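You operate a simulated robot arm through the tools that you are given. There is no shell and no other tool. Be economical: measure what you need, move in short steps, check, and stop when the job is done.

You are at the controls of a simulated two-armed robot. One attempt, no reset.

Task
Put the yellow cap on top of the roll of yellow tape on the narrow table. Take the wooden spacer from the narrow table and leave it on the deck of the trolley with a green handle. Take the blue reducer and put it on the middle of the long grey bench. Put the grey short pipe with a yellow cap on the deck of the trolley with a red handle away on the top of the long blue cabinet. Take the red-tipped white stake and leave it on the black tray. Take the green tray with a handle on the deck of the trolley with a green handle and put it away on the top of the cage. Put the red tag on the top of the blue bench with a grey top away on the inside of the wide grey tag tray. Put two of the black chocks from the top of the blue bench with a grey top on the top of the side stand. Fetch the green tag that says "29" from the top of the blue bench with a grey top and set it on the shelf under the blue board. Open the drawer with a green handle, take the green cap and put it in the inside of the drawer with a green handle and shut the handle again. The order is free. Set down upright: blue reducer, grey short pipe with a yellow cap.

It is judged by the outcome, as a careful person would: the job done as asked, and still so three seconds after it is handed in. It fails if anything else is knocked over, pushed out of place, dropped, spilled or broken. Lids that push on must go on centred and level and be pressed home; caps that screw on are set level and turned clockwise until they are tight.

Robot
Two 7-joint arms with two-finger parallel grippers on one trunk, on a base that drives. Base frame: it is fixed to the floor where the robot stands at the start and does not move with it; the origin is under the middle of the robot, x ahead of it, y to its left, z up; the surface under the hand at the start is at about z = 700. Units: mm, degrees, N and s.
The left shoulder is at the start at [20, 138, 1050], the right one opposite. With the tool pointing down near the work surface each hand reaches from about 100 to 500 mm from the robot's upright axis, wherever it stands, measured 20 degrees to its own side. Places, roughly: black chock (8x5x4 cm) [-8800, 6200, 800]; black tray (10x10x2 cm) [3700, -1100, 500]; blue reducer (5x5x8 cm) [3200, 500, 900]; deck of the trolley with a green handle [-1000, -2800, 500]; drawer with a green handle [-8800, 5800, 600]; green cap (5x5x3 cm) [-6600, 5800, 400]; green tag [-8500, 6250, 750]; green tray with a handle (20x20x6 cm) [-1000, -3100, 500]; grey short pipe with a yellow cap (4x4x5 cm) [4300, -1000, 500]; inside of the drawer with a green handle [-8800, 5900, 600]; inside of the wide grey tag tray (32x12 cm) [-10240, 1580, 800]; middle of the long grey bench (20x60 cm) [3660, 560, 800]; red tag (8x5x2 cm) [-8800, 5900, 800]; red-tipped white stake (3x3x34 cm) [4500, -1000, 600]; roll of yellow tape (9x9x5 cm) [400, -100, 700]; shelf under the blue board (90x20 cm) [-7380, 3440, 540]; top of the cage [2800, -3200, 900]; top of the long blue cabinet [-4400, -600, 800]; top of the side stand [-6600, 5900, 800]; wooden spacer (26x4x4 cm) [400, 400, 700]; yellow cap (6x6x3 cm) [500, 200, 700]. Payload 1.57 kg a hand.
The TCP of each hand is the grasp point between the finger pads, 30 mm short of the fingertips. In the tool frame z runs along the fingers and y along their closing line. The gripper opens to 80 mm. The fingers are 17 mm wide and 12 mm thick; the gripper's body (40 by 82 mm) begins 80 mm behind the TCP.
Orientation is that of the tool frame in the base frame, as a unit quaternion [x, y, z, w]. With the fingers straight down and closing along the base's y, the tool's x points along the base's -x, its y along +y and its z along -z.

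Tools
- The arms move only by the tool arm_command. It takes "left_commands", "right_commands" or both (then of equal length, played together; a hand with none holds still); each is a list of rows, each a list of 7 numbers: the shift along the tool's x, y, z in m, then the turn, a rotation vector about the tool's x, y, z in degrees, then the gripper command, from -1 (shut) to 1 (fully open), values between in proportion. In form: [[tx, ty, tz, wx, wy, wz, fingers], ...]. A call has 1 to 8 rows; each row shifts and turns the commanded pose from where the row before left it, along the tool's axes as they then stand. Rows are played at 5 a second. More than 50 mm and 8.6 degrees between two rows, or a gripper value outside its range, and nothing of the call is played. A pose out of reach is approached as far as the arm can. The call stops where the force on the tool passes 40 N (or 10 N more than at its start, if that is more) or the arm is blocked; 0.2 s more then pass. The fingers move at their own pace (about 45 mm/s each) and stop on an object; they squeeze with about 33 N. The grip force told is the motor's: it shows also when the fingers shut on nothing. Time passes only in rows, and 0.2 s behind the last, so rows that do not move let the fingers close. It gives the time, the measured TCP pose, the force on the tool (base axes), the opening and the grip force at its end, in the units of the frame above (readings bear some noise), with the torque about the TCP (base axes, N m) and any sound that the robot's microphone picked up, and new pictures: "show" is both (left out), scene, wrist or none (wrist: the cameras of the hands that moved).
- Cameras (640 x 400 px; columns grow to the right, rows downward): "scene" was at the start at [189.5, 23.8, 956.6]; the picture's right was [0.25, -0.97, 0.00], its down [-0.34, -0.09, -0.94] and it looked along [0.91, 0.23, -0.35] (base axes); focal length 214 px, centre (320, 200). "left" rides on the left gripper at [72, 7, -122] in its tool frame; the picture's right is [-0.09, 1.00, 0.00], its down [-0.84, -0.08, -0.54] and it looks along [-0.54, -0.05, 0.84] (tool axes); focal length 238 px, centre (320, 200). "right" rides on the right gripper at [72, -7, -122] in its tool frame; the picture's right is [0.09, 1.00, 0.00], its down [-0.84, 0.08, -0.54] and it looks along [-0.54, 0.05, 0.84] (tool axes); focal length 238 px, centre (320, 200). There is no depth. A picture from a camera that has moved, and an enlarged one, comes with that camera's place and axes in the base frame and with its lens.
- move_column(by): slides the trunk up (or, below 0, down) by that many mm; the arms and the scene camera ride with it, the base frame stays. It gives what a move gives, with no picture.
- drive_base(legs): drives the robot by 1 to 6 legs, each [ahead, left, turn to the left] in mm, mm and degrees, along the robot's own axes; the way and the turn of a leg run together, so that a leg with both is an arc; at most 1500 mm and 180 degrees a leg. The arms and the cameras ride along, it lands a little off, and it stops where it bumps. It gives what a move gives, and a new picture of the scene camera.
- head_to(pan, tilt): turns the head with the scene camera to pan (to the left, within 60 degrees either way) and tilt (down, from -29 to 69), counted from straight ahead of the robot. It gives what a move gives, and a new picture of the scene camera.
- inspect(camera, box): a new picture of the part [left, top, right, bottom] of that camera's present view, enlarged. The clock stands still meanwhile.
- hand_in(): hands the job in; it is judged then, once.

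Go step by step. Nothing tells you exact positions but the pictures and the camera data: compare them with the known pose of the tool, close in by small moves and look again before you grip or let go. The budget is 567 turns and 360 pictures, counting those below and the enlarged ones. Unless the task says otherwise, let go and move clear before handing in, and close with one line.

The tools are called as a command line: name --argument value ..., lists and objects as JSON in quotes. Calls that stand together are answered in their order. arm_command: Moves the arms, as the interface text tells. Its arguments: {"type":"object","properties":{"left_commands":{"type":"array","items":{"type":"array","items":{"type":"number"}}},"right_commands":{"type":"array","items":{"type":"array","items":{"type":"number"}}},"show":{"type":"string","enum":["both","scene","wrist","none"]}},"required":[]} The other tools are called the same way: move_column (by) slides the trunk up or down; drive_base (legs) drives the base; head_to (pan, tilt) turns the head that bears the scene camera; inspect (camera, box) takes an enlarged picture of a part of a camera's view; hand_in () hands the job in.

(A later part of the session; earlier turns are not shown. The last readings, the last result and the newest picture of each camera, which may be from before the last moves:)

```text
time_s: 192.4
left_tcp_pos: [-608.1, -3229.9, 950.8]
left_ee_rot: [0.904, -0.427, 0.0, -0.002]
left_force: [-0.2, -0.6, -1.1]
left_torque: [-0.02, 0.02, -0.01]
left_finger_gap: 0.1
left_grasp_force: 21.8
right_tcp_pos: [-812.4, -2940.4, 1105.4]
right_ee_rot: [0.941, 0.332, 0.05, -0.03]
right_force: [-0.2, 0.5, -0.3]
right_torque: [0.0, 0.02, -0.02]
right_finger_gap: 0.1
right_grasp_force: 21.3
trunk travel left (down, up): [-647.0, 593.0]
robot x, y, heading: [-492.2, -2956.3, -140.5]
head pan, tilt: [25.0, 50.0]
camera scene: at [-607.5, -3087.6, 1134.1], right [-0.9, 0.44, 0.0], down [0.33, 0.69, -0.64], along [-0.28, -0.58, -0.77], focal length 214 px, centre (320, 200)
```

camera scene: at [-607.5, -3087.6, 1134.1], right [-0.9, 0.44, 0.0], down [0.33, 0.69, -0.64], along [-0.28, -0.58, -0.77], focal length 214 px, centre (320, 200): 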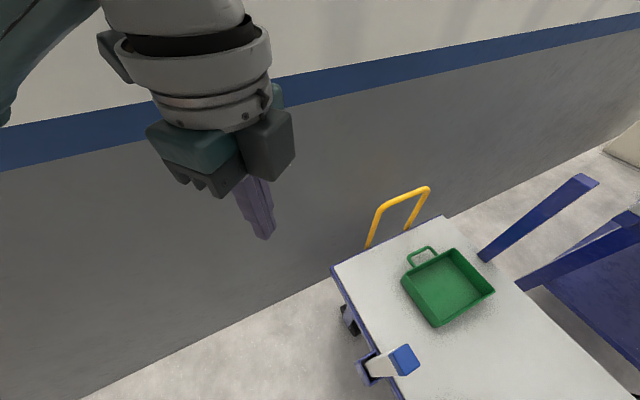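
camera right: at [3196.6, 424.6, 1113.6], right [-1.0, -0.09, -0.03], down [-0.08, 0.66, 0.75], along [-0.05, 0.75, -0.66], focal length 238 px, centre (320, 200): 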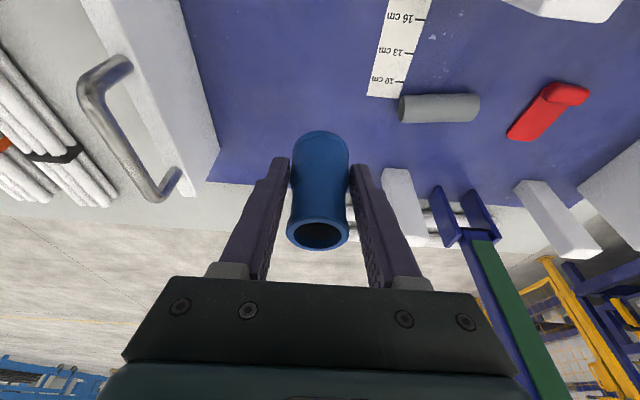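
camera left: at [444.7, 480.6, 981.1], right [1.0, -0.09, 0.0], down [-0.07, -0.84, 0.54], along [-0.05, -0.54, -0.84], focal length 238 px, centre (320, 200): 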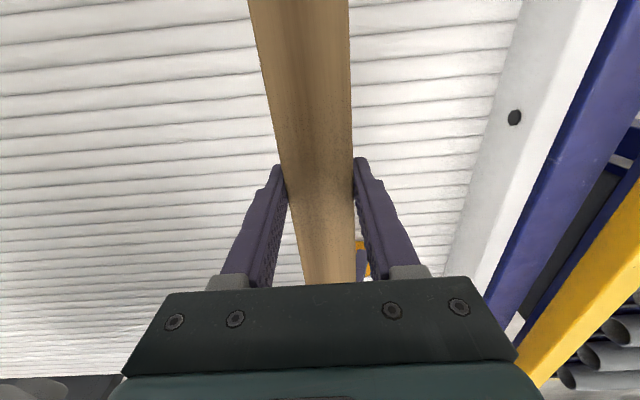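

Good position. I orient the right hand (closing along y, pitched 25° forward) and open it.

arm_command --right_commands '[[0, 0, 0, 0, -6.5, 0, 1], [0, 0, 0, 0, 0, 8, 1], [0, 0, 0, 0, 0, 8, 1], [0, 0, 0, 0, 0, 8, 1], [0, 0, 0, 0, 0, 8, 1], [0, 0, 0, 0, 0, 8, 1], [0, 0, 0, 0, -8.3, 0, 1], [0, 0, 0, 0, -8.3, 0, 1]]' --show "none"

move_column --by -200

arm_command --right_commands '[[0, 0, 0, 0, -8.3, 0, 1], [0, 0, 0, 0, 0, 0, 1]]' --show "wrist"

head_to --pan -20 --tilt 35

```text
time_s: 194.2
left_tcp_pos: [-609.0, -3230.4, 951.0]
left_ee_rot: [0.904, -0.427, -0.001, 0.0]
left_force: [-0.6, 0.5, -0.1]
left_torque: [-0.01, 0.01, -0.01]
left_finger_gap: 0.3
left_grasp_force: 21.6
right_tcp_pos: [-823.8, -2953.9, 1109.5]
right_ee_rot: [0.988, -0.009, -0.152, -0.01]
right_force: [0.4, 0.4, -0.4]
right_torque: [0.0, 0.02, -0.04]
right_finger_gap: 79.8
right_grasp_force: 0.0
right hand out of reach, approached as far as the arm can: row 8
trunk travel left (down, up): [-647.0, 593.0]
robot x, y, heading: [-496.7, -2955.3, -140.8]
head pan, tilt: [25.0, 50.0]
```

```text
time_s: 196.4
left_tcp_pos: [-609.4, -3229.7, 751.5]
left_ee_rot: [0.904, -0.427, 0.0, -0.001]
left_force: [0.1, -0.5, -0.4]
left_torque: [0.04, -0.02, 0.03]
left_finger_gap: 0.0
left_grasp_force: 21.1
right_tcp_pos: [-823.7, -2951.7, 909.3]
right_ee_rot: [0.989, -0.008, -0.15, -0.011]
right_force: [-1.1, -0.2, 0.5]
right_torque: [0.01, -0.01, -0.03]
right_finger_gap: 80.1
right_grasp_force: 0.0
trunk travel left (down, up): [-447.0, 793.0]
robot x, y, heading: [-496.7, -2953.9, -140.9]
head pan, tilt: [25.0, 50.0]
```

```text
time_s: 197.0
left_tcp_pos: [-608.7, -3230.0, 750.4]
left_ee_rot: [0.904, -0.427, 0.0, -0.001]
left_force: [-0.3, 0.2, -0.1]
left_torque: [0.04, -0.03, -0.03]
left_finger_gap: 0.0
left_grasp_force: 21.5
right_tcp_pos: [-833.5, -2966.8, 912.5]
right_ee_rot: [0.975, -0.007, -0.222, -0.013]
right_force: [0.3, -0.6, 0.2]
right_torque: [-0.04, 0.02, -0.01]
right_finger_gap: 80.1
right_grasp_force: 0.1
right hand out of reach, approached as far as the arm can: row 1
trunk travel left (down, up): [-447.0, 793.0]
robot x, y, heading: [-499.5, -2956.0, -140.7]
head pan, tilt: [25.0, 50.0]
camera right: at [-715.1, -2964.9, 990.0], right [0.06, -1.0, -0.06], down [-0.52, -0.08, 0.85], along [-0.85, -0.02, -0.53], focal length 238 px, centre (320, 200)
```

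right: 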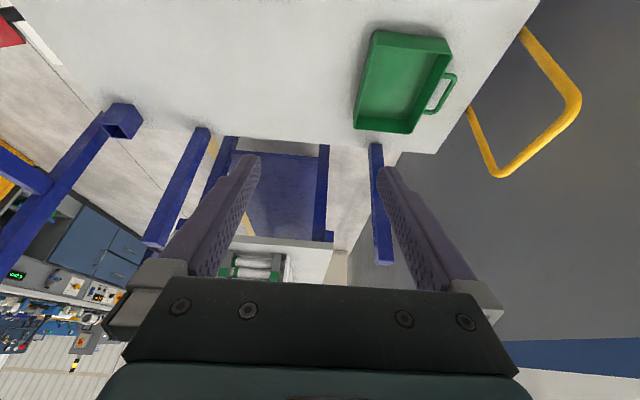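

```text
time_s: 198.1
left_tcp_pos: [-609.3, -3231.2, 751.9]
left_ee_rot: [0.904, -0.427, 0.0, -0.001]
left_force: [0.4, 0.0, -0.2]
left_torque: [0.03, 0.01, -0.03]
left_finger_gap: 0.0
left_grasp_force: 22.1
right_tcp_pos: [-833.0, -2968.0, 911.2]
right_ee_rot: [0.975, -0.007, -0.221, -0.012]
right_force: [-0.5, -0.1, -0.1]
right_torque: [0.01, 0.01, 0.02]
right_finger_gap: 80.2
right_grasp_force: 0.1
trunk travel left (down, up): [-447.0, 793.0]
robot x, y, heading: [-495.1, -2960.1, -140.7]
head pan, tilt: [-20.0, 35.0]
camera scene: at [-657.1, -3047.3, 955.8], right [-0.33, 0.94, 0.0], down [0.54, 0.19, -0.82], along [-0.77, -0.27, -0.57], focal length 214 px, centre (320, 200)
```

scene: 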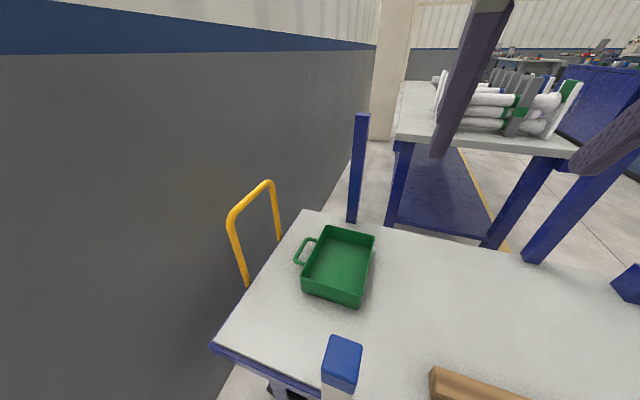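

North wall of the tray runs at y≈-3045 from x≈-1123 to -908. I lift the head for clearance above the stake, lower the trunk slightly, and bring the right hand over the wall.

head_to --pan -50 --tilt 10

move_column --by -60

arm_command --right_commands '[[-0.0085, 0.013, 0.0405, 0, 0, 0, 1], [-0.0085, 0.013, 0.0405, 0, 0, 0, 1], [-0.0085, 0.013, 0.0405, 0, 0, 0, 1], [-0.0085, 0.013, 0.0405, 0, 0, 0, 1], [-0.0085, 0.013, 0.0405, 0, 0, 0, 1], [0, 0, 0, 0, 0, 0, 1]]' --show "wrist"

```text
time_s: 199.1
left_tcp_pos: [-609.4, -3230.3, 752.0]
left_ee_rot: [0.904, -0.427, -0.001, -0.001]
left_force: [0.0, 0.1, 0.1]
left_torque: [0.01, -0.01, 0.01]
left_finger_gap: 0.0
left_grasp_force: 20.8
right_tcp_pos: [-833.9, -2968.1, 910.9]
right_ee_rot: [0.975, -0.008, -0.221, -0.012]
right_force: [-0.2, -0.4, -0.3]
right_torque: [-0.02, 0.0, -0.01]
right_finger_gap: 80.0
right_grasp_force: 0.0
trunk travel left (down, up): [-447.0, 793.0]
robot x, y, heading: [-497.5, -2954.9, -140.8]
head pan, tilt: [-50.0, 10.0]
camera scene: at [-665.3, -3000.9, 995.9], right [0.19, 0.98, 0.0], down [0.17, -0.03, -0.98], along [-0.97, 0.18, -0.17], focal length 214 px, centre (320, 200)
```

scene: 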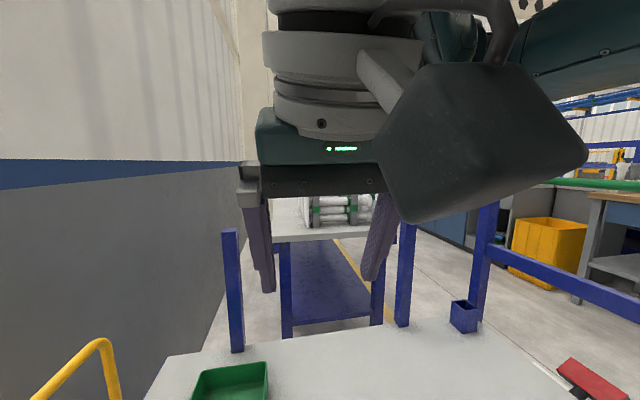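

```text
time_s: 200.1
left_tcp_pos: [-609.2, -3231.3, 691.0]
left_ee_rot: [0.904, -0.427, 0.0, -0.001]
left_force: [-0.3, 0.6, -0.3]
left_torque: [-0.02, -0.01, 0.0]
left_finger_gap: 0.0
left_grasp_force: 20.9
right_tcp_pos: [-832.6, -2968.1, 851.0]
right_ee_rot: [0.975, -0.007, -0.221, -0.012]
right_force: [-0.1, -0.5, 0.1]
right_torque: [0.02, 0.0, -0.01]
right_finger_gap: 80.1
right_grasp_force: 0.1
trunk travel left (down, up): [-387.0, 853.0]
robot x, y, heading: [-496.0, -2954.8, -140.7]
head pan, tilt: [-50.0, 10.0]
```

```text
time_s: 201.4
left_tcp_pos: [-608.6, -3230.4, 690.8]
left_ee_rot: [0.904, -0.427, 0.0, -0.001]
left_force: [-0.2, 0.5, -0.4]
left_torque: [-0.06, -0.03, 0.03]
left_finger_gap: 0.1
left_grasp_force: 21.4
right_tcp_pos: [-961.3, -3027.4, 684.4]
right_ee_rot: [0.975, -0.008, -0.221, -0.014]
right_force: [0.4, 0.2, 0.1]
right_torque: [0.04, -0.02, 0.03]
right_finger_gap: 80.1
right_grasp_force: 0.0
trunk travel left (down, up): [-387.0, 853.0]
robot x, y, heading: [-497.8, -2955.1, -140.7]
head pan, tilt: [-50.0, 10.0]
camera right: at [-842.7, -3023.6, 763.2], right [0.06, -1.0, -0.06], down [-0.52, -0.09, 0.85], along [-0.85, -0.02, -0.53], focal length 238 px, centre (320, 200)
```

right: 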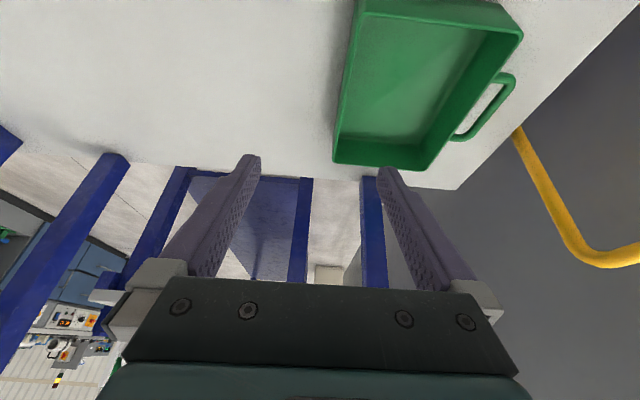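

The wall lies right between the open fingers' lines. I descend so one finger is inside the tray and one outside.

arm_command --right_commands '[[0.0101, 0.0055, 0.0433, 0, 0, 0, 1], [0.0101, 0.0055, 0.0433, 0, 0, 0, 1], [0.0101, 0.0055, 0.0433, 0, 0, 0, 1], [0.0101, 0.0055, 0.0413, 0, 0, 0, 1], [0, 0, 0, 0, 0, 0, 1]]' --show "wrist"

```text
time_s: 202.7
left_tcp_pos: [-608.7, -3231.3, 690.7]
left_ee_rot: [0.905, -0.426, 0.0, -0.001]
left_force: [-1.3, -0.3, 0.6]
left_torque: [0.0, -0.02, -0.02]
left_finger_gap: 0.3
left_grasp_force: 21.0
right_tcp_pos: [-991.7, -3039.3, 524.6]
right_ee_rot: [0.975, -0.007, -0.22, -0.012]
right_force: [-0.4, -0.3, 0.7]
right_torque: [0.01, 0.03, -0.01]
right_finger_gap: 79.9
right_grasp_force: 0.0
right hand out of reach, approached as far as the arm can: row 4
trunk travel left (down, up): [-387.0, 853.0]
robot x, y, heading: [-494.1, -2952.6, -140.6]
head pan, tilt: [-50.0, 10.0]
camera right: at [-873.8, -3036.8, 603.1], right [0.06, -1.0, -0.06], down [-0.52, -0.09, 0.85], along [-0.85, -0.02, -0.53], focal length 238 px, centre (320, 200)
```

right: 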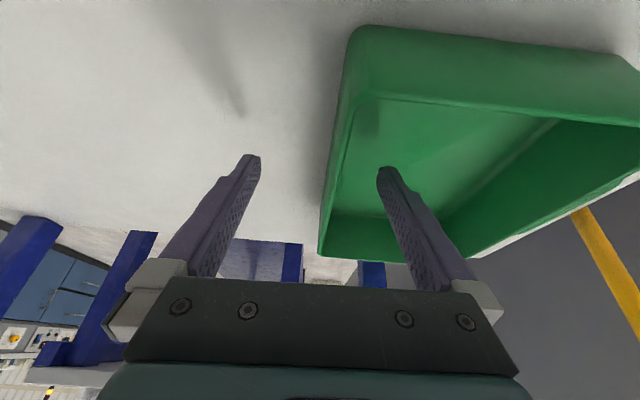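

The fingers straddle the wall; I lower the trunk 17 mm for depth and close.

move_column --by -17

arm_command --right_commands '[[0, 0.003, 0, 0, 0, 0, 1], [0, 0, 0, 0, 0, 0, -1], [0, 0, 0, 0, 0, 0, -1], [0, 0, 0, 0, 0, 0, -1], [0, 0, 0, 0, 0, 0, -1], [0, 0, 0, 0, 0, 0, -1], [0, 0, 0, 0, 0, 0, -1]]' --show "wrist"

```text
time_s: 203.3
left_tcp_pos: [-608.5, -3231.6, 674.1]
left_ee_rot: [0.905, -0.426, -0.001, -0.001]
left_force: [1.1, -0.1, 0.4]
left_torque: [0.02, -0.02, 0.04]
left_finger_gap: 0.0
left_grasp_force: 20.8
right_tcp_pos: [-992.4, -3039.6, 507.4]
right_ee_rot: [0.975, -0.008, -0.221, -0.012]
right_force: [-0.8, -0.8, -0.2]
right_torque: [0.06, -0.02, -0.02]
right_finger_gap: 79.9
right_grasp_force: 0.0
trunk travel left (down, up): [-370.0, 870.0]
robot x, y, heading: [-497.7, -2956.6, -140.6]
head pan, tilt: [-50.0, 10.0]
```

```text
time_s: 204.9
left_tcp_pos: [-608.2, -3231.8, 673.9]
left_ee_rot: [0.904, -0.427, 0.0, -0.001]
left_force: [0.5, 0.6, 0.3]
left_torque: [-0.02, -0.01, 0.01]
left_finger_gap: 0.0
left_grasp_force: 20.8
right_tcp_pos: [-991.9, -3042.8, 507.2]
right_ee_rot: [0.975, -0.007, -0.221, -0.012]
right_force: [2.5, 0.9, 5.6]
right_torque: [-0.88, -0.09, 0.42]
right_finger_gap: 4.2
right_grasp_force: 25.5
trunk travel left (down, up): [-370.0, 870.0]
robot x, y, heading: [-495.5, -2954.8, -140.4]
head pan, tilt: [-50.0, 10.0]
camera right: at [-873.7, -3040.1, 586.6], right [0.06, -1.0, -0.06], down [-0.52, -0.08, 0.85], along [-0.85, -0.02, -0.53], focal length 238 px, centre (320, 200)
```

right: 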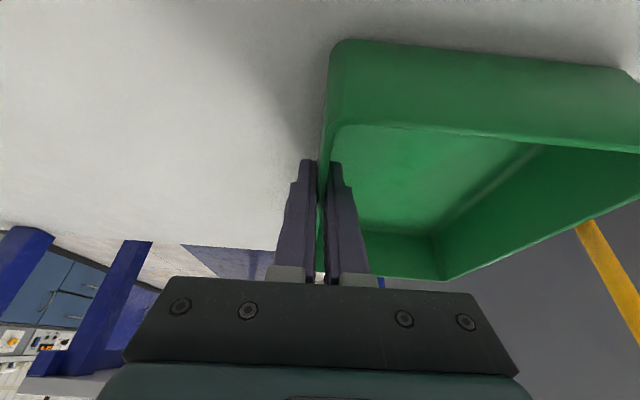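

The wall is gripped (4 mm). I lift a little with the trunk and check whether the tray hangs level.

move_column --by 60

head_to --pan -15 --tilt 40

```text
time_s: 205.9
left_tcp_pos: [-607.5, -3231.2, 734.7]
left_ee_rot: [0.904, -0.427, 0.0, -0.001]
left_force: [-0.8, 0.8, 0.0]
left_torque: [-0.01, 0.01, -0.04]
left_finger_gap: 0.0
left_grasp_force: 21.3
right_tcp_pos: [-991.6, -3042.5, 567.7]
right_ee_rot: [0.975, -0.007, -0.22, -0.013]
right_force: [0.3, -0.4, -2.0]
right_torque: [0.18, -0.08, 0.0]
right_finger_gap: 3.6
right_grasp_force: 24.8
trunk travel left (down, up): [-430.0, 810.0]
robot x, y, heading: [-498.6, -2958.3, -141.0]
head pan, tilt: [-50.0, 10.0]
```

```text
time_s: 206.9
left_tcp_pos: [-608.4, -3231.1, 734.7]
left_ee_rot: [0.904, -0.427, 0.0, -0.001]
left_force: [0.0, 0.0, -0.4]
left_torque: [0.02, -0.01, -0.01]
left_finger_gap: 0.0
left_grasp_force: 21.1
right_tcp_pos: [-992.4, -3041.2, 567.3]
right_ee_rot: [0.975, -0.007, -0.22, -0.012]
right_force: [0.7, 0.3, -1.5]
right_torque: [0.18, -0.1, 0.02]
right_finger_gap: 4.1
right_grasp_force: 24.9
trunk travel left (down, up): [-430.0, 810.0]
robot x, y, heading: [-497.4, -2959.4, -140.8]
head pan, tilt: [-15.0, 40.0]
camera scene: at [-651.3, -3052.9, 931.3], right [-0.41, 0.91, 0.0], down [0.59, 0.26, -0.77], along [-0.7, -0.31, -0.64], focal length 214 px, centre (320, 200)
```

scene: 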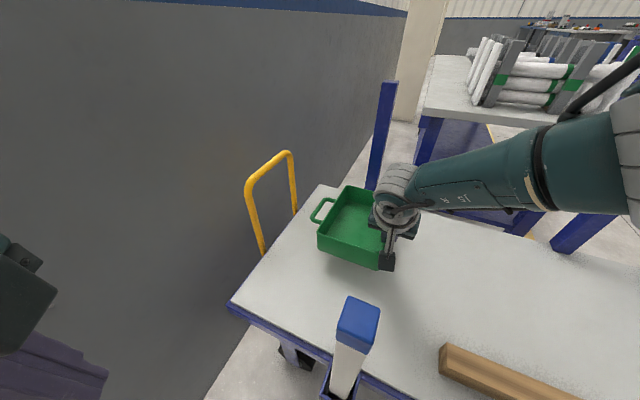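

The tray hangs level. I raise it well up, back away from the trolley and turn toward the aisle.

move_column --by 400

drive_base --legs '[[-327, 74, 0], [0, 0, -129]]'

```text
time_s: 210.7
left_tcp_pos: [-608.0, -3230.5, 1134.0]
left_ee_rot: [0.904, -0.427, -0.001, -0.001]
left_force: [-0.8, 0.9, 0.5]
left_torque: [0.02, -0.05, 0.0]
left_finger_gap: 0.0
left_grasp_force: 21.4
right_tcp_pos: [-990.6, -3043.0, 966.4]
right_ee_rot: [0.975, -0.008, -0.22, -0.013]
right_force: [0.1, 0.0, -2.1]
right_torque: [0.18, -0.11, 0.02]
right_finger_gap: 3.6
right_grasp_force: 25.0
trunk travel left (down, up): [-830.0, 410.0]
robot x, y, heading: [-497.4, -2953.6, -140.7]
head pan, tilt: [-15.0, 40.0]
```

```text
time_s: 218.3
left_tcp_pos: [-338.8, -2546.8, 1134.3]
left_ee_rot: [-0.012, 1.0, -0.001, 0.0]
left_force: [0.7, 1.3, -0.2]
left_torque: [-0.01, 0.0, -0.03]
left_finger_gap: 0.0
left_grasp_force: 21.4
right_tcp_pos: [45.4, -2360.7, 967.0]
right_ee_rot: [-0.42, 0.88, 0.085, 0.204]
right_force: [0.9, -0.4, -2.8]
right_torque: [-0.19, -0.07, 0.02]
right_finger_gap: 3.8
right_grasp_force: 24.6
trunk travel left (down, up): [-830.0, 410.0]
robot x, y, heading: [-192.2, -2802.0, 91.0]
head pan, tilt: [-15.0, 40.0]
camera scene: at [-174.2, -2620.8, 1331.2], right [0.97, -0.24, 0.0], down [-0.15, -0.62, -0.77], along [0.18, 0.74, -0.64], focal length 214 px, centre (320, 200)
```

scene: 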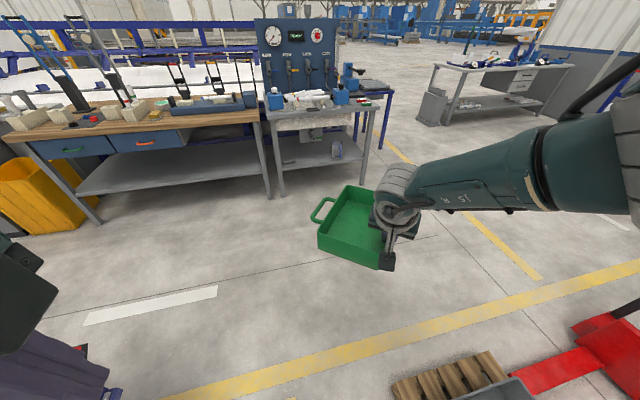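

Clear. Into the aisle, turn east, and drive toward the cage.

drive_base --legs '[[600, 0, 0], [0, 0, -91], [1500, 0, 0], [700, 0, 0]]'

head_to --pan -35 --tilt 25

```text
time_s: 235.9
left_tcp_pos: [2226.3, -2056.9, 1133.9]
left_ee_rot: [0.706, 0.708, -0.001, 0.001]
left_force: [-0.3, -0.8, -0.6]
left_torque: [0.04, -0.01, -0.01]
left_finger_gap: 0.1
left_grasp_force: 20.8
right_tcp_pos: [2404.0, -2444.9, 966.7]
right_ee_rot: [0.335, 0.916, -0.087, 0.203]
right_force: [0.2, 1.0, -2.4]
right_torque: [-0.12, 0.14, -0.01]
right_finger_gap: 3.6
right_grasp_force: 24.8
trunk travel left (down, up): [-830.0, 410.0]
robot x, y, heading: [1966.3, -2197.3, -0.0]
head pan, tilt: [-15.0, 40.0]
camera scene: at [2146.5, -2219.0, 1331.2], right [-0.26, -0.97, 0.0], down [-0.62, 0.17, -0.77], along [0.74, -0.2, -0.64], focal length 214 px, centre (320, 200)
```

scene: 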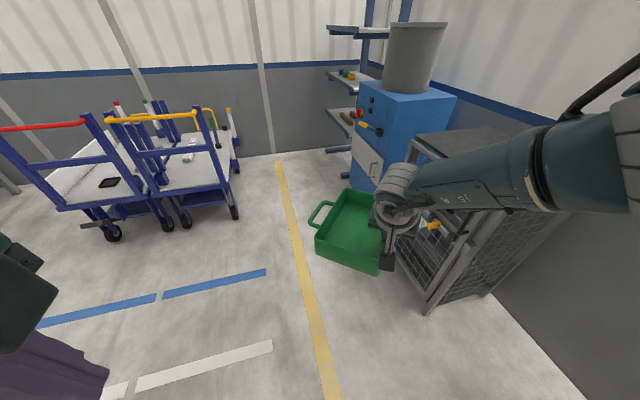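

```text
time_s: 236.7
left_tcp_pos: [2226.0, -2056.4, 1134.2]
left_ee_rot: [0.706, 0.709, -0.001, 0.0]
left_force: [0.2, -0.2, 0.0]
left_torque: [0.02, 0.02, 0.0]
left_finger_gap: 0.0
left_grasp_force: 21.2
right_tcp_pos: [2403.7, -2445.4, 965.5]
right_ee_rot: [0.336, 0.916, -0.087, 0.203]
right_force: [-1.1, 0.6, -1.9]
right_torque: [-0.1, 0.17, -0.01]
right_finger_gap: 3.8
right_grasp_force: 24.4
trunk travel left (down, up): [-830.0, 410.0]
robot x, y, heading: [1965.3, -2200.0, -0.2]
head pan, tilt: [-35.0, 25.0]
camera scene: at [2139.8, -2249.8, 1354.5], right [-0.57, -0.82, 0.0], down [-0.35, 0.24, -0.91], along [0.74, -0.52, -0.42], focal length 214 px, centre (320, 200)
```

scene: 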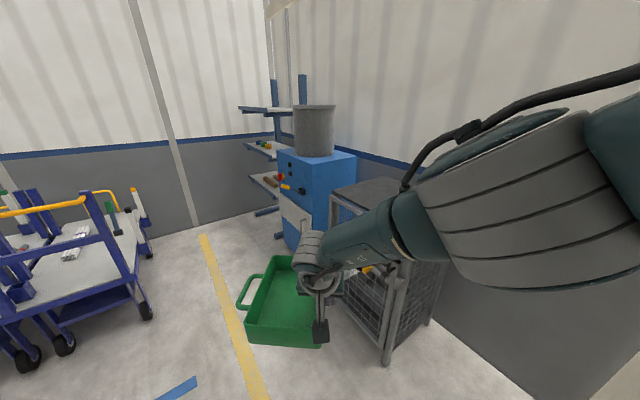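

The cage stands at x≈2520–2950, y≈-2930…-3450. I raise the tray, turn and drive so the tray is over the cage top.

move_column --by 200

drive_base --legs '[[0, 0, -50.5], [500, 143, 0]]'

head_to --pan 0 --tilt 40

```text
time_s: 238.9
left_tcp_pos: [2226.5, -2057.8, 1334.0]
left_ee_rot: [0.706, 0.708, -0.001, 0.0]
left_force: [0.5, 0.1, 0.2]
left_torque: [-0.03, 0.01, 0.0]
left_finger_gap: 0.1
left_grasp_force: 20.9
right_tcp_pos: [2402.7, -2445.0, 1167.8]
right_ee_rot: [0.335, 0.916, -0.086, 0.203]
right_force: [1.1, 0.0, -2.2]
right_torque: [-0.1, 0.15, -0.03]
right_finger_gap: 3.5
right_grasp_force: 24.7
trunk travel left (down, up): [-1030.0, 210.0]
robot x, y, heading: [1964.7, -2195.8, -0.2]
head pan, tilt: [-35.0, 25.0]
```

```text
time_s: 244.2
left_tcp_pos: [2670.2, -2605.7, 1333.3]
left_ee_rot: [0.941, 0.34, -0.001, 0.0]
left_force: [0.8, 0.5, -0.1]
left_torque: [-0.01, -0.02, 0.02]
left_finger_gap: 0.1
left_grasp_force: 21.4
right_tcp_pos: [2484.7, -2988.4, 1168.0]
right_ee_rot: [0.693, 0.686, -0.164, 0.148]
right_force: [-0.2, -0.7, -2.9]
right_torque: [0.02, 0.17, 0.02]
right_finger_gap: 3.7
right_grasp_force: 24.1
trunk travel left (down, up): [-1030.0, 210.0]
robot x, y, heading: [2397.9, -2493.9, -50.2]
head pan, tilt: [-35.0, 25.0]
camera scene: at [2465.5, -2661.3, 1554.5], right [-1.0, -0.08, 0.0], down [-0.03, 0.42, -0.91], along [0.07, -0.9, -0.42], focal length 214 px, centre (320, 200)
```

scene: 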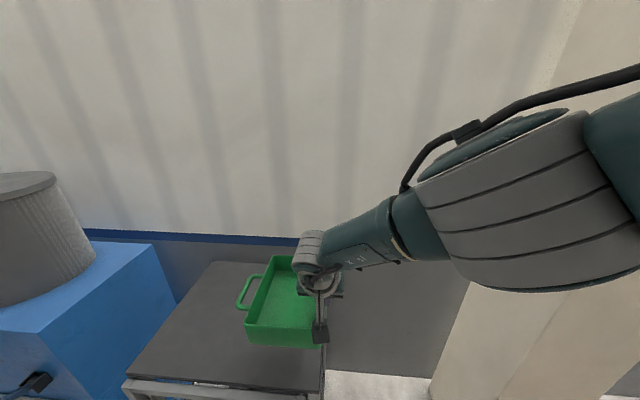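

```text
time_s: 245.2
left_tcp_pos: [2670.1, -2604.9, 1335.2]
left_ee_rot: [0.941, 0.339, -0.001, 0.0]
left_force: [-0.4, 0.3, 0.6]
left_torque: [0.0, -0.02, 0.0]
left_finger_gap: 0.1
left_grasp_force: 21.4
right_tcp_pos: [2485.3, -2988.4, 1167.7]
right_ee_rot: [0.693, 0.686, -0.165, 0.148]
right_force: [-0.2, -0.3, -1.5]
right_torque: [0.04, 0.18, 0.0]
right_finger_gap: 3.9
right_grasp_force: 24.2
trunk travel left (down, up): [-1030.0, 210.0]
robot x, y, heading: [2397.9, -2497.1, -50.9]
head pan, tilt: [0.0, 40.0]
camera scene: at [2512.3, -2635.1, 1531.2], right [-0.77, -0.64, 0.0], down [-0.41, 0.5, -0.77], along [0.49, -0.59, -0.64], focal length 214 px, centre (320, 200)
```

scene: 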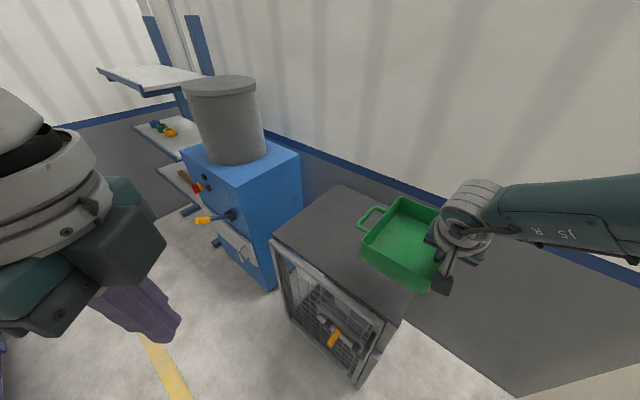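

The cage top spans roughly x 2500–2980, y -3365…-2945 at z≈900. I move the tray over its middle and lower partway.

drive_base --legs '[[223, 60, 0]]'

move_column --by -150

head_to --pan -20 --tilt 50

```text
time_s: 246.9
left_tcp_pos: [2859.1, -2738.9, 1334.5]
left_ee_rot: [0.941, 0.34, -0.001, -0.002]
left_force: [0.4, -0.2, 0.1]
left_torque: [0.01, -0.01, 0.01]
left_finger_gap: 0.2
left_grasp_force: 20.9
right_tcp_pos: [2672.9, -3122.8, 1166.3]
right_ee_rot: [0.694, 0.686, -0.165, 0.147]
right_force: [-0.5, 0.6, -2.0]
right_torque: [0.03, 0.16, -0.01]
right_finger_gap: 3.8
right_grasp_force: 24.8
trunk travel left (down, up): [-1030.0, 210.0]
robot x, y, heading: [2581.3, -2628.0, -50.4]
head pan, tilt: [0.0, 40.0]
camera scene: at [2700.1, -2769.1, 1531.2], right [-0.77, -0.64, 0.0], down [-0.41, 0.5, -0.77], along [0.49, -0.59, -0.64], focal length 214 px, centre (320, 200)
```

scene: 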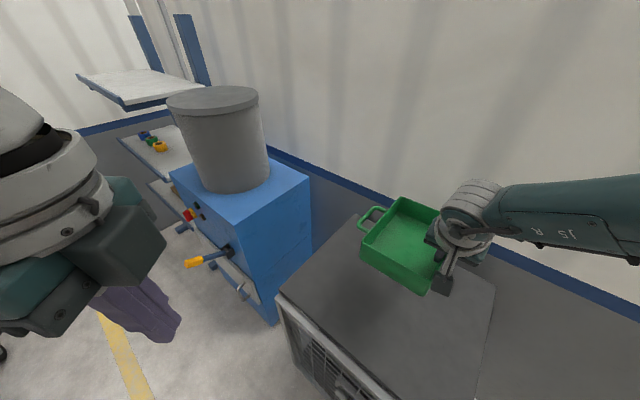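

```text
time_s: 248.7
left_tcp_pos: [2858.1, -2738.2, 1183.9]
left_ee_rot: [0.94, 0.341, -0.001, -0.001]
left_force: [-0.6, -0.3, -0.4]
left_torque: [-0.05, -0.03, 0.01]
left_finger_gap: 0.0
left_grasp_force: 21.6
right_tcp_pos: [2671.3, -3122.4, 1016.8]
right_ee_rot: [0.694, 0.686, -0.165, 0.146]
right_force: [0.1, 0.3, -1.8]
right_torque: [0.07, 0.17, 0.01]
right_finger_gap: 3.9
right_grasp_force: 25.1
trunk travel left (down, up): [-880.0, 360.0]
robot x, y, heading: [2578.4, -2628.2, -50.4]
head pan, tilt: [0.0, 40.0]
```

```text
time_s: 249.5
left_tcp_pos: [2857.0, -2738.0, 1184.2]
left_ee_rot: [0.94, 0.34, -0.001, 0.0]
left_force: [0.3, 0.5, 0.3]
left_torque: [0.02, -0.03, -0.01]
left_finger_gap: 0.1
left_grasp_force: 21.3
right_tcp_pos: [2671.5, -3121.4, 1016.5]
right_ee_rot: [0.694, 0.686, -0.165, 0.146]
right_force: [-0.2, 0.2, -2.6]
right_torque: [0.07, 0.2, -0.02]
right_finger_gap: 3.8
right_grasp_force: 24.2
trunk travel left (down, up): [-880.0, 360.0]
robot x, y, heading: [2578.2, -2625.6, -50.4]
head pan, tilt: [-20.0, 50.0]
camera scene: at [2671.8, -2776.1, 1367.1], right [-0.94, -0.33, 0.0], down [-0.26, 0.72, -0.64], along [0.22, -0.61, -0.77], focal length 214 px, centre (320, 200)
```

scene: 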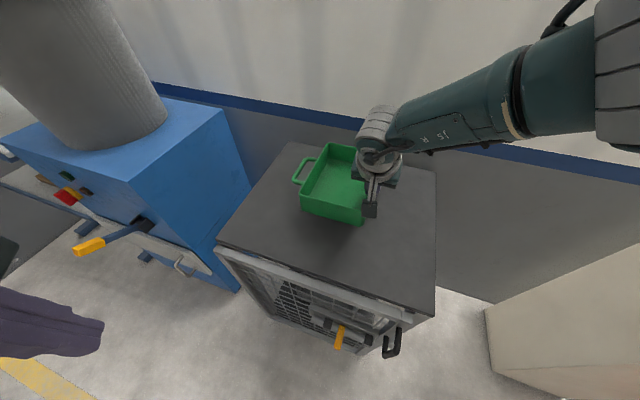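

Over the middle. I lower on toward the top in steps, watching the force.

move_column --by -40

inspect --camera "scene" --box '[200, 80, 460, 260]'

```text
time_s: 250.3
left_tcp_pos: [2859.3, -2738.1, 1144.5]
left_ee_rot: [0.94, 0.341, -0.001, 0.0]
left_force: [1.2, 0.7, 0.3]
left_torque: [-0.01, 0.0, 0.0]
left_finger_gap: 0.1
left_grasp_force: 21.4
right_tcp_pos: [2670.9, -3123.0, 977.9]
right_ee_rot: [0.693, 0.686, -0.165, 0.147]
right_force: [0.7, 0.0, -2.6]
right_torque: [0.04, 0.19, -0.02]
right_finger_gap: 3.8
right_grasp_force: 24.1
trunk travel left (down, up): [-840.0, 400.0]
robot x, y, heading: [2582.4, -2626.3, -50.4]
head pan, tilt: [-20.0, 50.0]
```

```text
2.22 times, centred on (330, 170) of scene
camera zoom: at [2671.7, -2776.1, 1327.0], right [-0.94, -0.33, 0.0], down [-0.26, 0.72, -0.64], along [0.21, -0.61, -0.77], focal length 477 px, centre (298, 267)
```

zoom: 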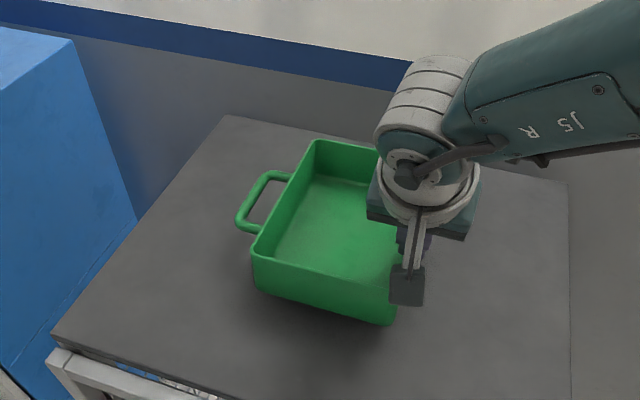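

move_column --by -18

move_column --by -8

inspect --camera "scene" --box '[200, 80, 460, 260]'

```text
time_s: 251.0
left_tcp_pos: [2858.1, -2738.9, 1125.3]
left_ee_rot: [0.94, 0.34, -0.001, -0.001]
left_force: [0.0, 0.7, 0.7]
left_torque: [-0.02, 0.0, 0.01]
left_finger_gap: 0.0
left_grasp_force: 21.5
right_tcp_pos: [2672.5, -3122.0, 958.7]
right_ee_rot: [0.693, 0.686, -0.165, 0.147]
right_force: [-0.2, 0.6, -1.9]
right_torque: [0.06, 0.21, 0.02]
right_finger_gap: 3.7
right_grasp_force: 24.3
trunk travel left (down, up): [-822.0, 418.0]
robot x, y, heading: [2584.5, -2625.6, -50.4]
head pan, tilt: [-20.0, 50.0]
```

```text
time_s: 251.5
left_tcp_pos: [2858.2, -2738.8, 1117.8]
left_ee_rot: [0.94, 0.34, -0.001, 0.0]
left_force: [-0.3, 0.2, 1.0]
left_torque: [0.01, 0.01, 0.0]
left_finger_gap: 0.0
left_grasp_force: 21.5
right_tcp_pos: [2672.1, -3122.6, 951.0]
right_ee_rot: [0.693, 0.686, -0.165, 0.147]
right_force: [-0.8, -0.4, -1.4]
right_torque: [0.03, 0.16, -0.01]
right_finger_gap: 4.2
right_grasp_force: 24.1
trunk travel left (down, up): [-814.0, 426.0]
robot x, y, heading: [2583.7, -2624.3, -50.5]
head pan, tilt: [-20.0, 50.0]
```

```text
2.22 times, centred on (330, 170) of scene
camera zoom: at [2671.7, -2776.1, 1301.0], right [-0.94, -0.33, 0.0], down [-0.26, 0.72, -0.64], along [0.21, -0.61, -0.77], focal length 477 px, centre (298, 267)
```

zoom: 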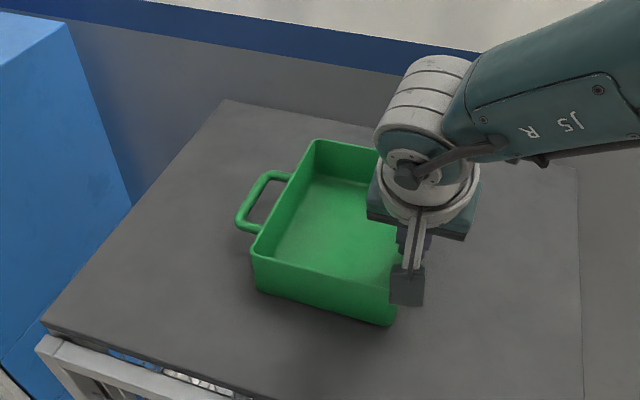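

move_column --by -15

move_column --by -7

inspect --camera "scene" --box '[200, 80, 460, 260]'

```text
time_s: 252.2
left_tcp_pos: [2859.7, -2740.9, 1103.0]
left_ee_rot: [0.94, 0.341, -0.002, 0.0]
left_force: [-0.7, 0.1, -0.5]
left_torque: [0.0, 0.0, 0.01]
left_finger_gap: 0.1
left_grasp_force: 21.1
right_tcp_pos: [2672.5, -3125.8, 939.1]
right_ee_rot: [0.693, 0.685, -0.164, 0.151]
right_force: [2.4, -4.2, 13.5]
right_torque: [-0.73, -1.04, 0.25]
right_finger_gap: 3.9
right_grasp_force: 24.4
trunk travel left (down, up): [-799.0, 441.0]
robot x, y, heading: [2581.1, -2627.3, -50.4]
head pan, tilt: [-20.0, 50.0]
```

```text
time_s: 252.7
left_tcp_pos: [2859.4, -2740.5, 1095.8]
left_ee_rot: [0.94, 0.34, -0.001, -0.001]
left_force: [-0.6, -0.6, -0.7]
left_torque: [-0.01, 0.03, -0.01]
left_finger_gap: 0.0
left_grasp_force: 20.8
right_tcp_pos: [2671.6, -3126.4, 930.5]
right_ee_rot: [0.694, 0.685, -0.166, 0.148]
right_force: [0.1, 0.9, 22.4]
right_torque: [-0.12, -1.25, 0.23]
right_finger_gap: 4.3
right_grasp_force: 24.3
trunk travel left (down, up): [-792.0, 448.0]
robot x, y, heading: [2583.4, -2626.7, -50.5]
head pan, tilt: [-20.0, 50.0]
```

```text
2.22 times, centred on (330, 170) of scene
camera zoom: at [2672.2, -2777.6, 1279.5], right [-0.94, -0.33, 0.0], down [-0.26, 0.72, -0.64], along [0.22, -0.61, -0.76], focal length 477 px, centre (298, 267)
```

zoom: 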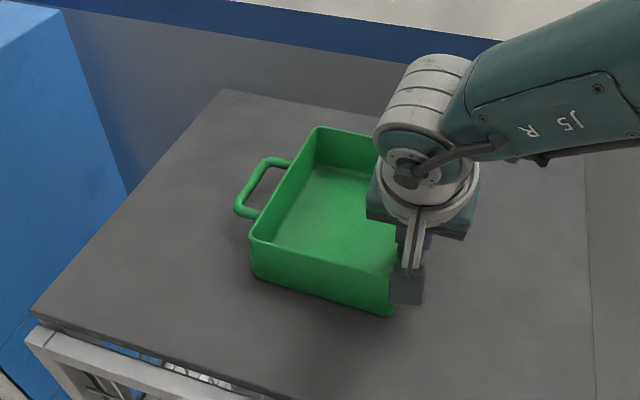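

Tray rests on the cage top (22 N). I ease up 4 mm, open and withdraw upward.

move_column --by 3

arm_command --right_commands '[[0, 0, 0, 0, 0, 0, -0.6], [0, 0, 0, 0, 0, 0, -0.2], [0, 0, 0, 0, 0, 0, 0.0], [0, 0, 0, 0, 0, 0, 0.0]]' --show "none"

move_column --by 200

inspect --camera "scene" --box '[160, 120, 480, 380]'

```text
time_s: 253.2
left_tcp_pos: [2859.1, -2739.2, 1099.5]
left_ee_rot: [0.94, 0.34, -0.001, -0.001]
left_force: [-0.5, 0.5, 0.8]
left_torque: [0.04, -0.03, 0.02]
left_finger_gap: 0.0
left_grasp_force: 21.0
right_tcp_pos: [2671.8, -3123.2, 932.2]
right_ee_rot: [0.693, 0.686, -0.164, 0.147]
right_force: [1.7, -1.7, 5.0]
right_torque: [-0.32, -1.0, 0.01]
right_finger_gap: 4.0
right_grasp_force: 25.2
trunk travel left (down, up): [-795.0, 445.0]
robot x, y, heading: [2583.6, -2623.3, -50.3]
head pan, tilt: [-20.0, 50.0]
```

```text
time_s: 254.2
left_tcp_pos: [2858.4, -2738.0, 1098.5]
left_ee_rot: [0.94, 0.341, -0.002, 0.0]
left_force: [-1.4, 0.4, -0.4]
left_torque: [0.01, -0.03, -0.02]
left_finger_gap: 0.0
left_grasp_force: 21.1
right_tcp_pos: [2671.9, -3122.9, 931.7]
right_ee_rot: [0.693, 0.686, -0.165, 0.148]
right_force: [1.1, -0.3, 0.6]
right_torque: [0.04, -0.02, 0.03]
right_finger_gap: 40.3
right_grasp_force: 0.1
trunk travel left (down, up): [-795.0, 445.0]
robot x, y, heading: [2584.3, -2626.6, -50.6]
head pan, tilt: [-20.0, 50.0]
```

```text
time_s: 256.4
left_tcp_pos: [2858.4, -2738.5, 1297.7]
left_ee_rot: [0.94, 0.34, 0.0, -0.001]
left_force: [0.1, -0.9, 0.3]
left_torque: [-0.01, 0.03, -0.03]
left_finger_gap: 0.0
left_grasp_force: 22.0
right_tcp_pos: [2671.5, -3123.1, 1131.5]
right_ee_rot: [0.693, 0.686, -0.165, 0.148]
right_force: [0.4, 0.4, 0.5]
right_torque: [-0.02, -0.01, -0.03]
right_finger_gap: 39.7
right_grasp_force: 0.1
trunk travel left (down, up): [-995.0, 245.0]
robot x, y, heading: [2582.8, -2626.5, -50.5]
head pan, tilt: [-20.0, 50.0]
```

```text
1.54 times, centred on (320, 250) of scene
camera zoom: at [2671.8, -2776.2, 1482.0], right [-0.94, -0.33, 0.0], down [-0.26, 0.72, -0.64], along [0.21, -0.61, -0.77], focal length 330 px, centre (320, 123)
```

zoom: 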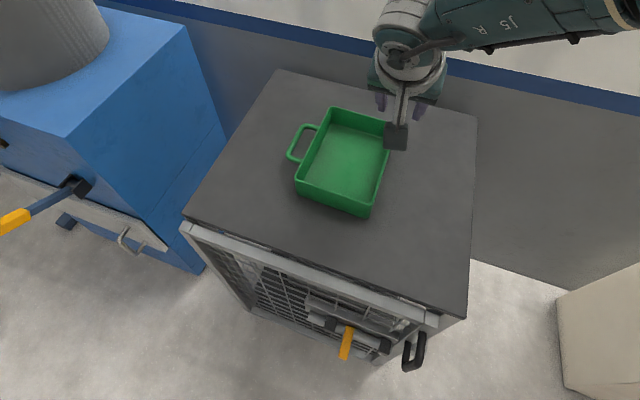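

The tray rests on the cage top. Next the stake and pipe on the red trolley: I back away, restore both hands to the default down pose tucked in, and drive to the trolley's north side.

drive_base --legs '[[-720, 799, 0]]'

arm_command --left_commands '[[0, 0, 0, 0, 0, -8.5, -1], [0, 0, 0, 0, 0, -8.5, -1], [0, 0, 0, 0, 0, -8.5, -1], [0, 0, 0, 0, 0, -8.5, -1], [0, 0, 0, 0, 0, -8.5, -1], [0, 0, 0, 0, 0, -8.5, -1], [0, 0, 0, 0, 0, -8.5, -1], [0, 0, 0, 0, 0, -8.5, -1]]' --right_commands '[[0.03, 0, 0, 0, 8.3, 0, 0], [0.03, 0, 0, 0, 8.3, 0, -1], [0.03, 0, 0, 0, 8.3, 0, -1], [0.03, 0, 0, 0, 0, -8, -1], [0.03, 0, 0, 0, 0, -8, -1], [0, 0, 0, 0, 0, -8, -1], [0, 0, 0, 0, 0, -8, -1], [0, 0, 0, 0, 0, -8, -1]]' --show "none"

arm_command --left_commands '[[0, 0, 0, 0, 0, -8.5, -1], [0, 0, 0, 0, 0, -8.5, -1], [0, 0, 0, 0, 0, -5, -1]]' --show "none"

drive_base --legs '[[-720, 799, 0], [0, 0, -39.5], [0, 1300, 0]]'

```text
time_s: 261.9
left_tcp_pos: [3007.2, -1672.5, 1300.3]
left_ee_rot: [0.941, 0.339, 0.0, 0.0]
left_force: [-0.6, 0.1, -0.3]
left_torque: [0.0, -0.01, 0.0]
left_finger_gap: 0.0
left_grasp_force: 21.3
right_tcp_pos: [2819.6, -2056.5, 1132.3]
right_ee_rot: [0.694, 0.686, -0.165, 0.147]
right_force: [0.3, 0.2, 1.0]
right_torque: [0.0, -0.01, -0.01]
right_finger_gap: 40.1
right_grasp_force: 0.1
trunk travel left (down, up): [-995.0, 245.0]
robot x, y, heading: [2731.8, -1564.0, -50.7]
head pan, tilt: [-20.0, 50.0]
camera scene: at [2820.3, -1709.6, 1482.1], right [-0.94, -0.33, 0.0], down [-0.26, 0.72, -0.64], along [0.21, -0.61, -0.77], focal length 214 px, centre (320, 200)
```

scene: 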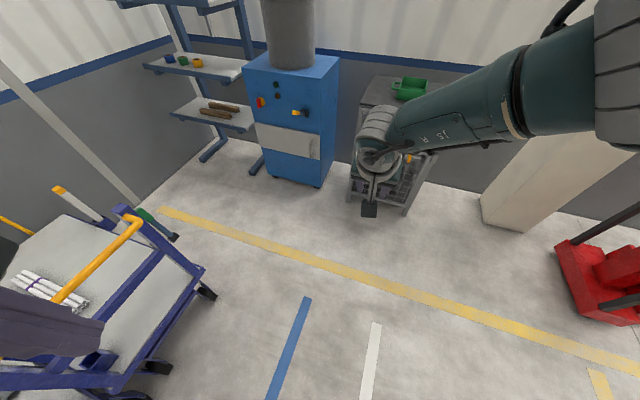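

```text
time_s: 263.8
left_tcp_pos: [3008.3, -1672.5, 1298.8]
left_ee_rot: [0.589, 0.808, 0.0, -0.001]
left_force: [-0.2, -0.2, 0.1]
left_torque: [-0.01, 0.0, -0.01]
left_finger_gap: 0.0
left_grasp_force: 20.9
right_tcp_pos: [2813.1, -1906.9, 1106.5]
right_ee_rot: [0.43, 0.903, -0.008, -0.008]
right_force: [0.3, 0.2, 0.1]
right_torque: [0.04, -0.01, 0.0]
right_finger_gap: 0.0
right_grasp_force: 21.2
right hand out of reach, approached as far as the arm can: row 2
trunk travel left (down, up): [-995.0, 245.0]
robot x, y, heading: [2731.0, -1563.1, -50.5]
head pan, tilt: [-20.0, 50.0]
```

```text
time_s: 264.6
left_tcp_pos: [3006.5, -1671.0, 1298.9]
left_ee_rot: [0.424, 0.906, 0.0, 0.0]
left_force: [0.1, -0.4, -1.6]
left_torque: [0.01, 0.03, -0.03]
left_finger_gap: 0.0
left_grasp_force: 21.3
right_tcp_pos: [2813.8, -1906.9, 1105.7]
right_ee_rot: [0.43, 0.903, -0.009, -0.008]
right_force: [0.1, -0.9, 0.2]
right_torque: [0.02, -0.01, -0.02]
right_finger_gap: 0.0
right_grasp_force: 21.3
trunk travel left (down, up): [-995.0, 245.0]
robot x, y, heading: [2731.6, -1561.7, -50.6]
head pan, tilt: [-20.0, 50.0]
```

```text
time_s: 278.0
left_tcp_pos: [4350.3, -754.9, 1299.1]
left_ee_rot: [0.7, 0.714, 0.0, -0.001]
left_force: [-0.1, 0.1, 0.4]
left_torque: [-0.03, -0.02, -0.02]
left_finger_gap: 0.0
left_grasp_force: 21.6
right_tcp_pos: [4053.1, -819.0, 1104.9]
right_ee_rot: [0.705, 0.709, -0.005, -0.01]
right_force: [0.6, -0.6, 0.2]
right_torque: [-0.02, 0.01, -0.02]
right_finger_gap: 0.0
right_grasp_force: 21.2
trunk travel left (down, up): [-995.0, 245.0]
robot x, y, heading: [4205.0, -498.0, -89.2]
head pan, tilt: [-20.0, 50.0]
camera scene: at [4180.2, -668.4, 1482.1], right [-0.94, 0.33, 0.0], down [0.25, 0.72, -0.64], along [-0.21, -0.61, -0.77], focal length 214 px, centre (320, 200)
```

scene: 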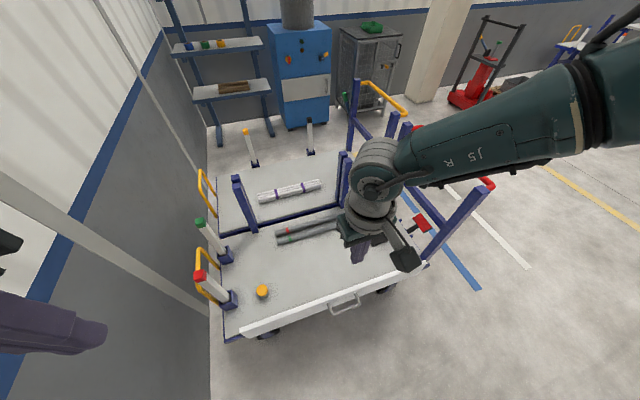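

I can see the red-tipped stake (≈[4460,-1045]) in its socket and the capped pipe (≈[4320,-1035]). I'll grip the stake with the left tool held horizontally, so that pitching down afterwards lays the stake flat. First: raise the right hand, start pitching the left.

arm_command --left_commands '[[-0.045, 0, 0, 0, 0, 0, -1], [-0.045, 0, 0, 0, 0, 0, -1], [-0.03, 0, 0, 0, -8, 0, -1], [-0.03, 0, 0, 0, -8, 0, -1], [0, 0, 0, 0, -8, 0, -1], [0, 0, 0, 0, -8, 0, -1], [0, 0, 0, 0, -8, 0, -1], [0, 0, 0, 0, -8, 0, -1]]' --right_commands '[[0.01, 0, -0.044, 0, 0, 0, -1], [0.01, 0, -0.044, 0, 0, 0, -1], [0.01, 0, -0.044, 0, 0, 0, -1], [0.01, 0, -0.044, 0, 0, 0, -1], [0.01, 0, -0.044, 0, 0, 0, -1], [0.01, 0, -0.044, 0, 0, 0, -1], [0, 0, -0.03, 0, 0, 0, -1], [0, 0, 0, 0, 0, 0, -1]]' --show "none"

arm_command --left_commands '[[0, 0, 0, 0, -8, 0, 1], [0, 0, 0, 0, -8, 0, 1], [0, 0, 0, 0, -8, 0, 1], [0, 0, 0, 0, -8, 0, 1], [0, 0, 0, 0, -8, 0, 1]]' --show "none"

drive_base --legs '[[-18, 75, -0.8]]'

```text
time_s: 279.8
left_tcp_pos: [4352.8, -904.3, 1302.4]
left_ee_rot: [0.639, 0.653, -0.286, 0.29]
left_force: [-0.4, -1.4, -0.6]
left_torque: [0.0, 0.01, 0.0]
left_finger_gap: 0.0
left_grasp_force: 21.5
right_tcp_pos: [4060.5, -759.8, 1396.5]
right_ee_rot: [0.704, 0.71, -0.006, -0.01]
right_force: [0.3, 0.4, -0.2]
right_torque: [-0.02, -0.04, -0.01]
right_finger_gap: 0.0
right_grasp_force: 21.2
trunk travel left (down, up): [-995.0, 245.0]
robot x, y, heading: [4203.6, -497.0, -89.1]
head pan, tilt: [-20.0, 50.0]
```

```text
time_s: 281.0
left_tcp_pos: [4356.8, -905.1, 1301.9]
left_ee_rot: [0.513, 0.532, -0.468, 0.484]
left_force: [0.2, -0.3, 1.0]
left_torque: [-0.01, -0.03, 0.02]
left_finger_gap: 80.1
left_grasp_force: 0.0
left hand out of reach, approached as far as the arm can: row 5
right_tcp_pos: [4059.1, -759.0, 1396.9]
right_ee_rot: [0.705, 0.709, -0.006, -0.011]
right_force: [0.6, 0.0, 0.9]
right_torque: [-0.02, 0.04, 0.01]
right_finger_gap: 0.1
right_grasp_force: 21.7
trunk travel left (down, up): [-995.0, 245.0]
robot x, y, heading: [4202.2, -495.9, -89.0]
head pan, tilt: [-20.0, 50.0]
```

```text
time_s: 282.0
left_tcp_pos: [4427.4, -889.5, 1303.4]
left_ee_rot: [0.516, 0.528, -0.471, 0.482]
left_force: [-0.1, -0.2, 0.0]
left_torque: [-0.01, -0.03, -0.03]
left_finger_gap: 79.9
left_grasp_force: 0.1
right_tcp_pos: [4131.9, -739.3, 1396.4]
right_ee_rot: [0.709, 0.705, -0.006, -0.01]
right_force: [0.4, 0.9, 1.0]
right_torque: [0.01, 0.03, -0.02]
right_finger_gap: 0.0
right_grasp_force: 21.4
trunk travel left (down, up): [-995.0, 245.0]
robot x, y, heading: [4279.1, -477.4, -89.8]
head pan, tilt: [-20.0, 50.0]
camera scene: at [4253.6, -649.3, 1482.1], right [-0.94, 0.34, 0.0], down [0.26, 0.72, -0.64], along [-0.22, -0.6, -0.77], focal length 214 px, centre (320, 200)
```

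scene: 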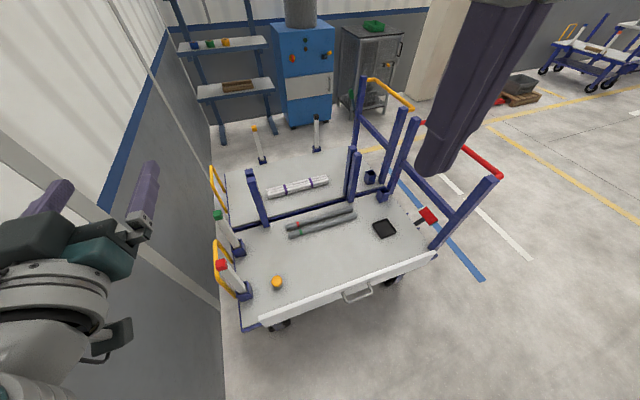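

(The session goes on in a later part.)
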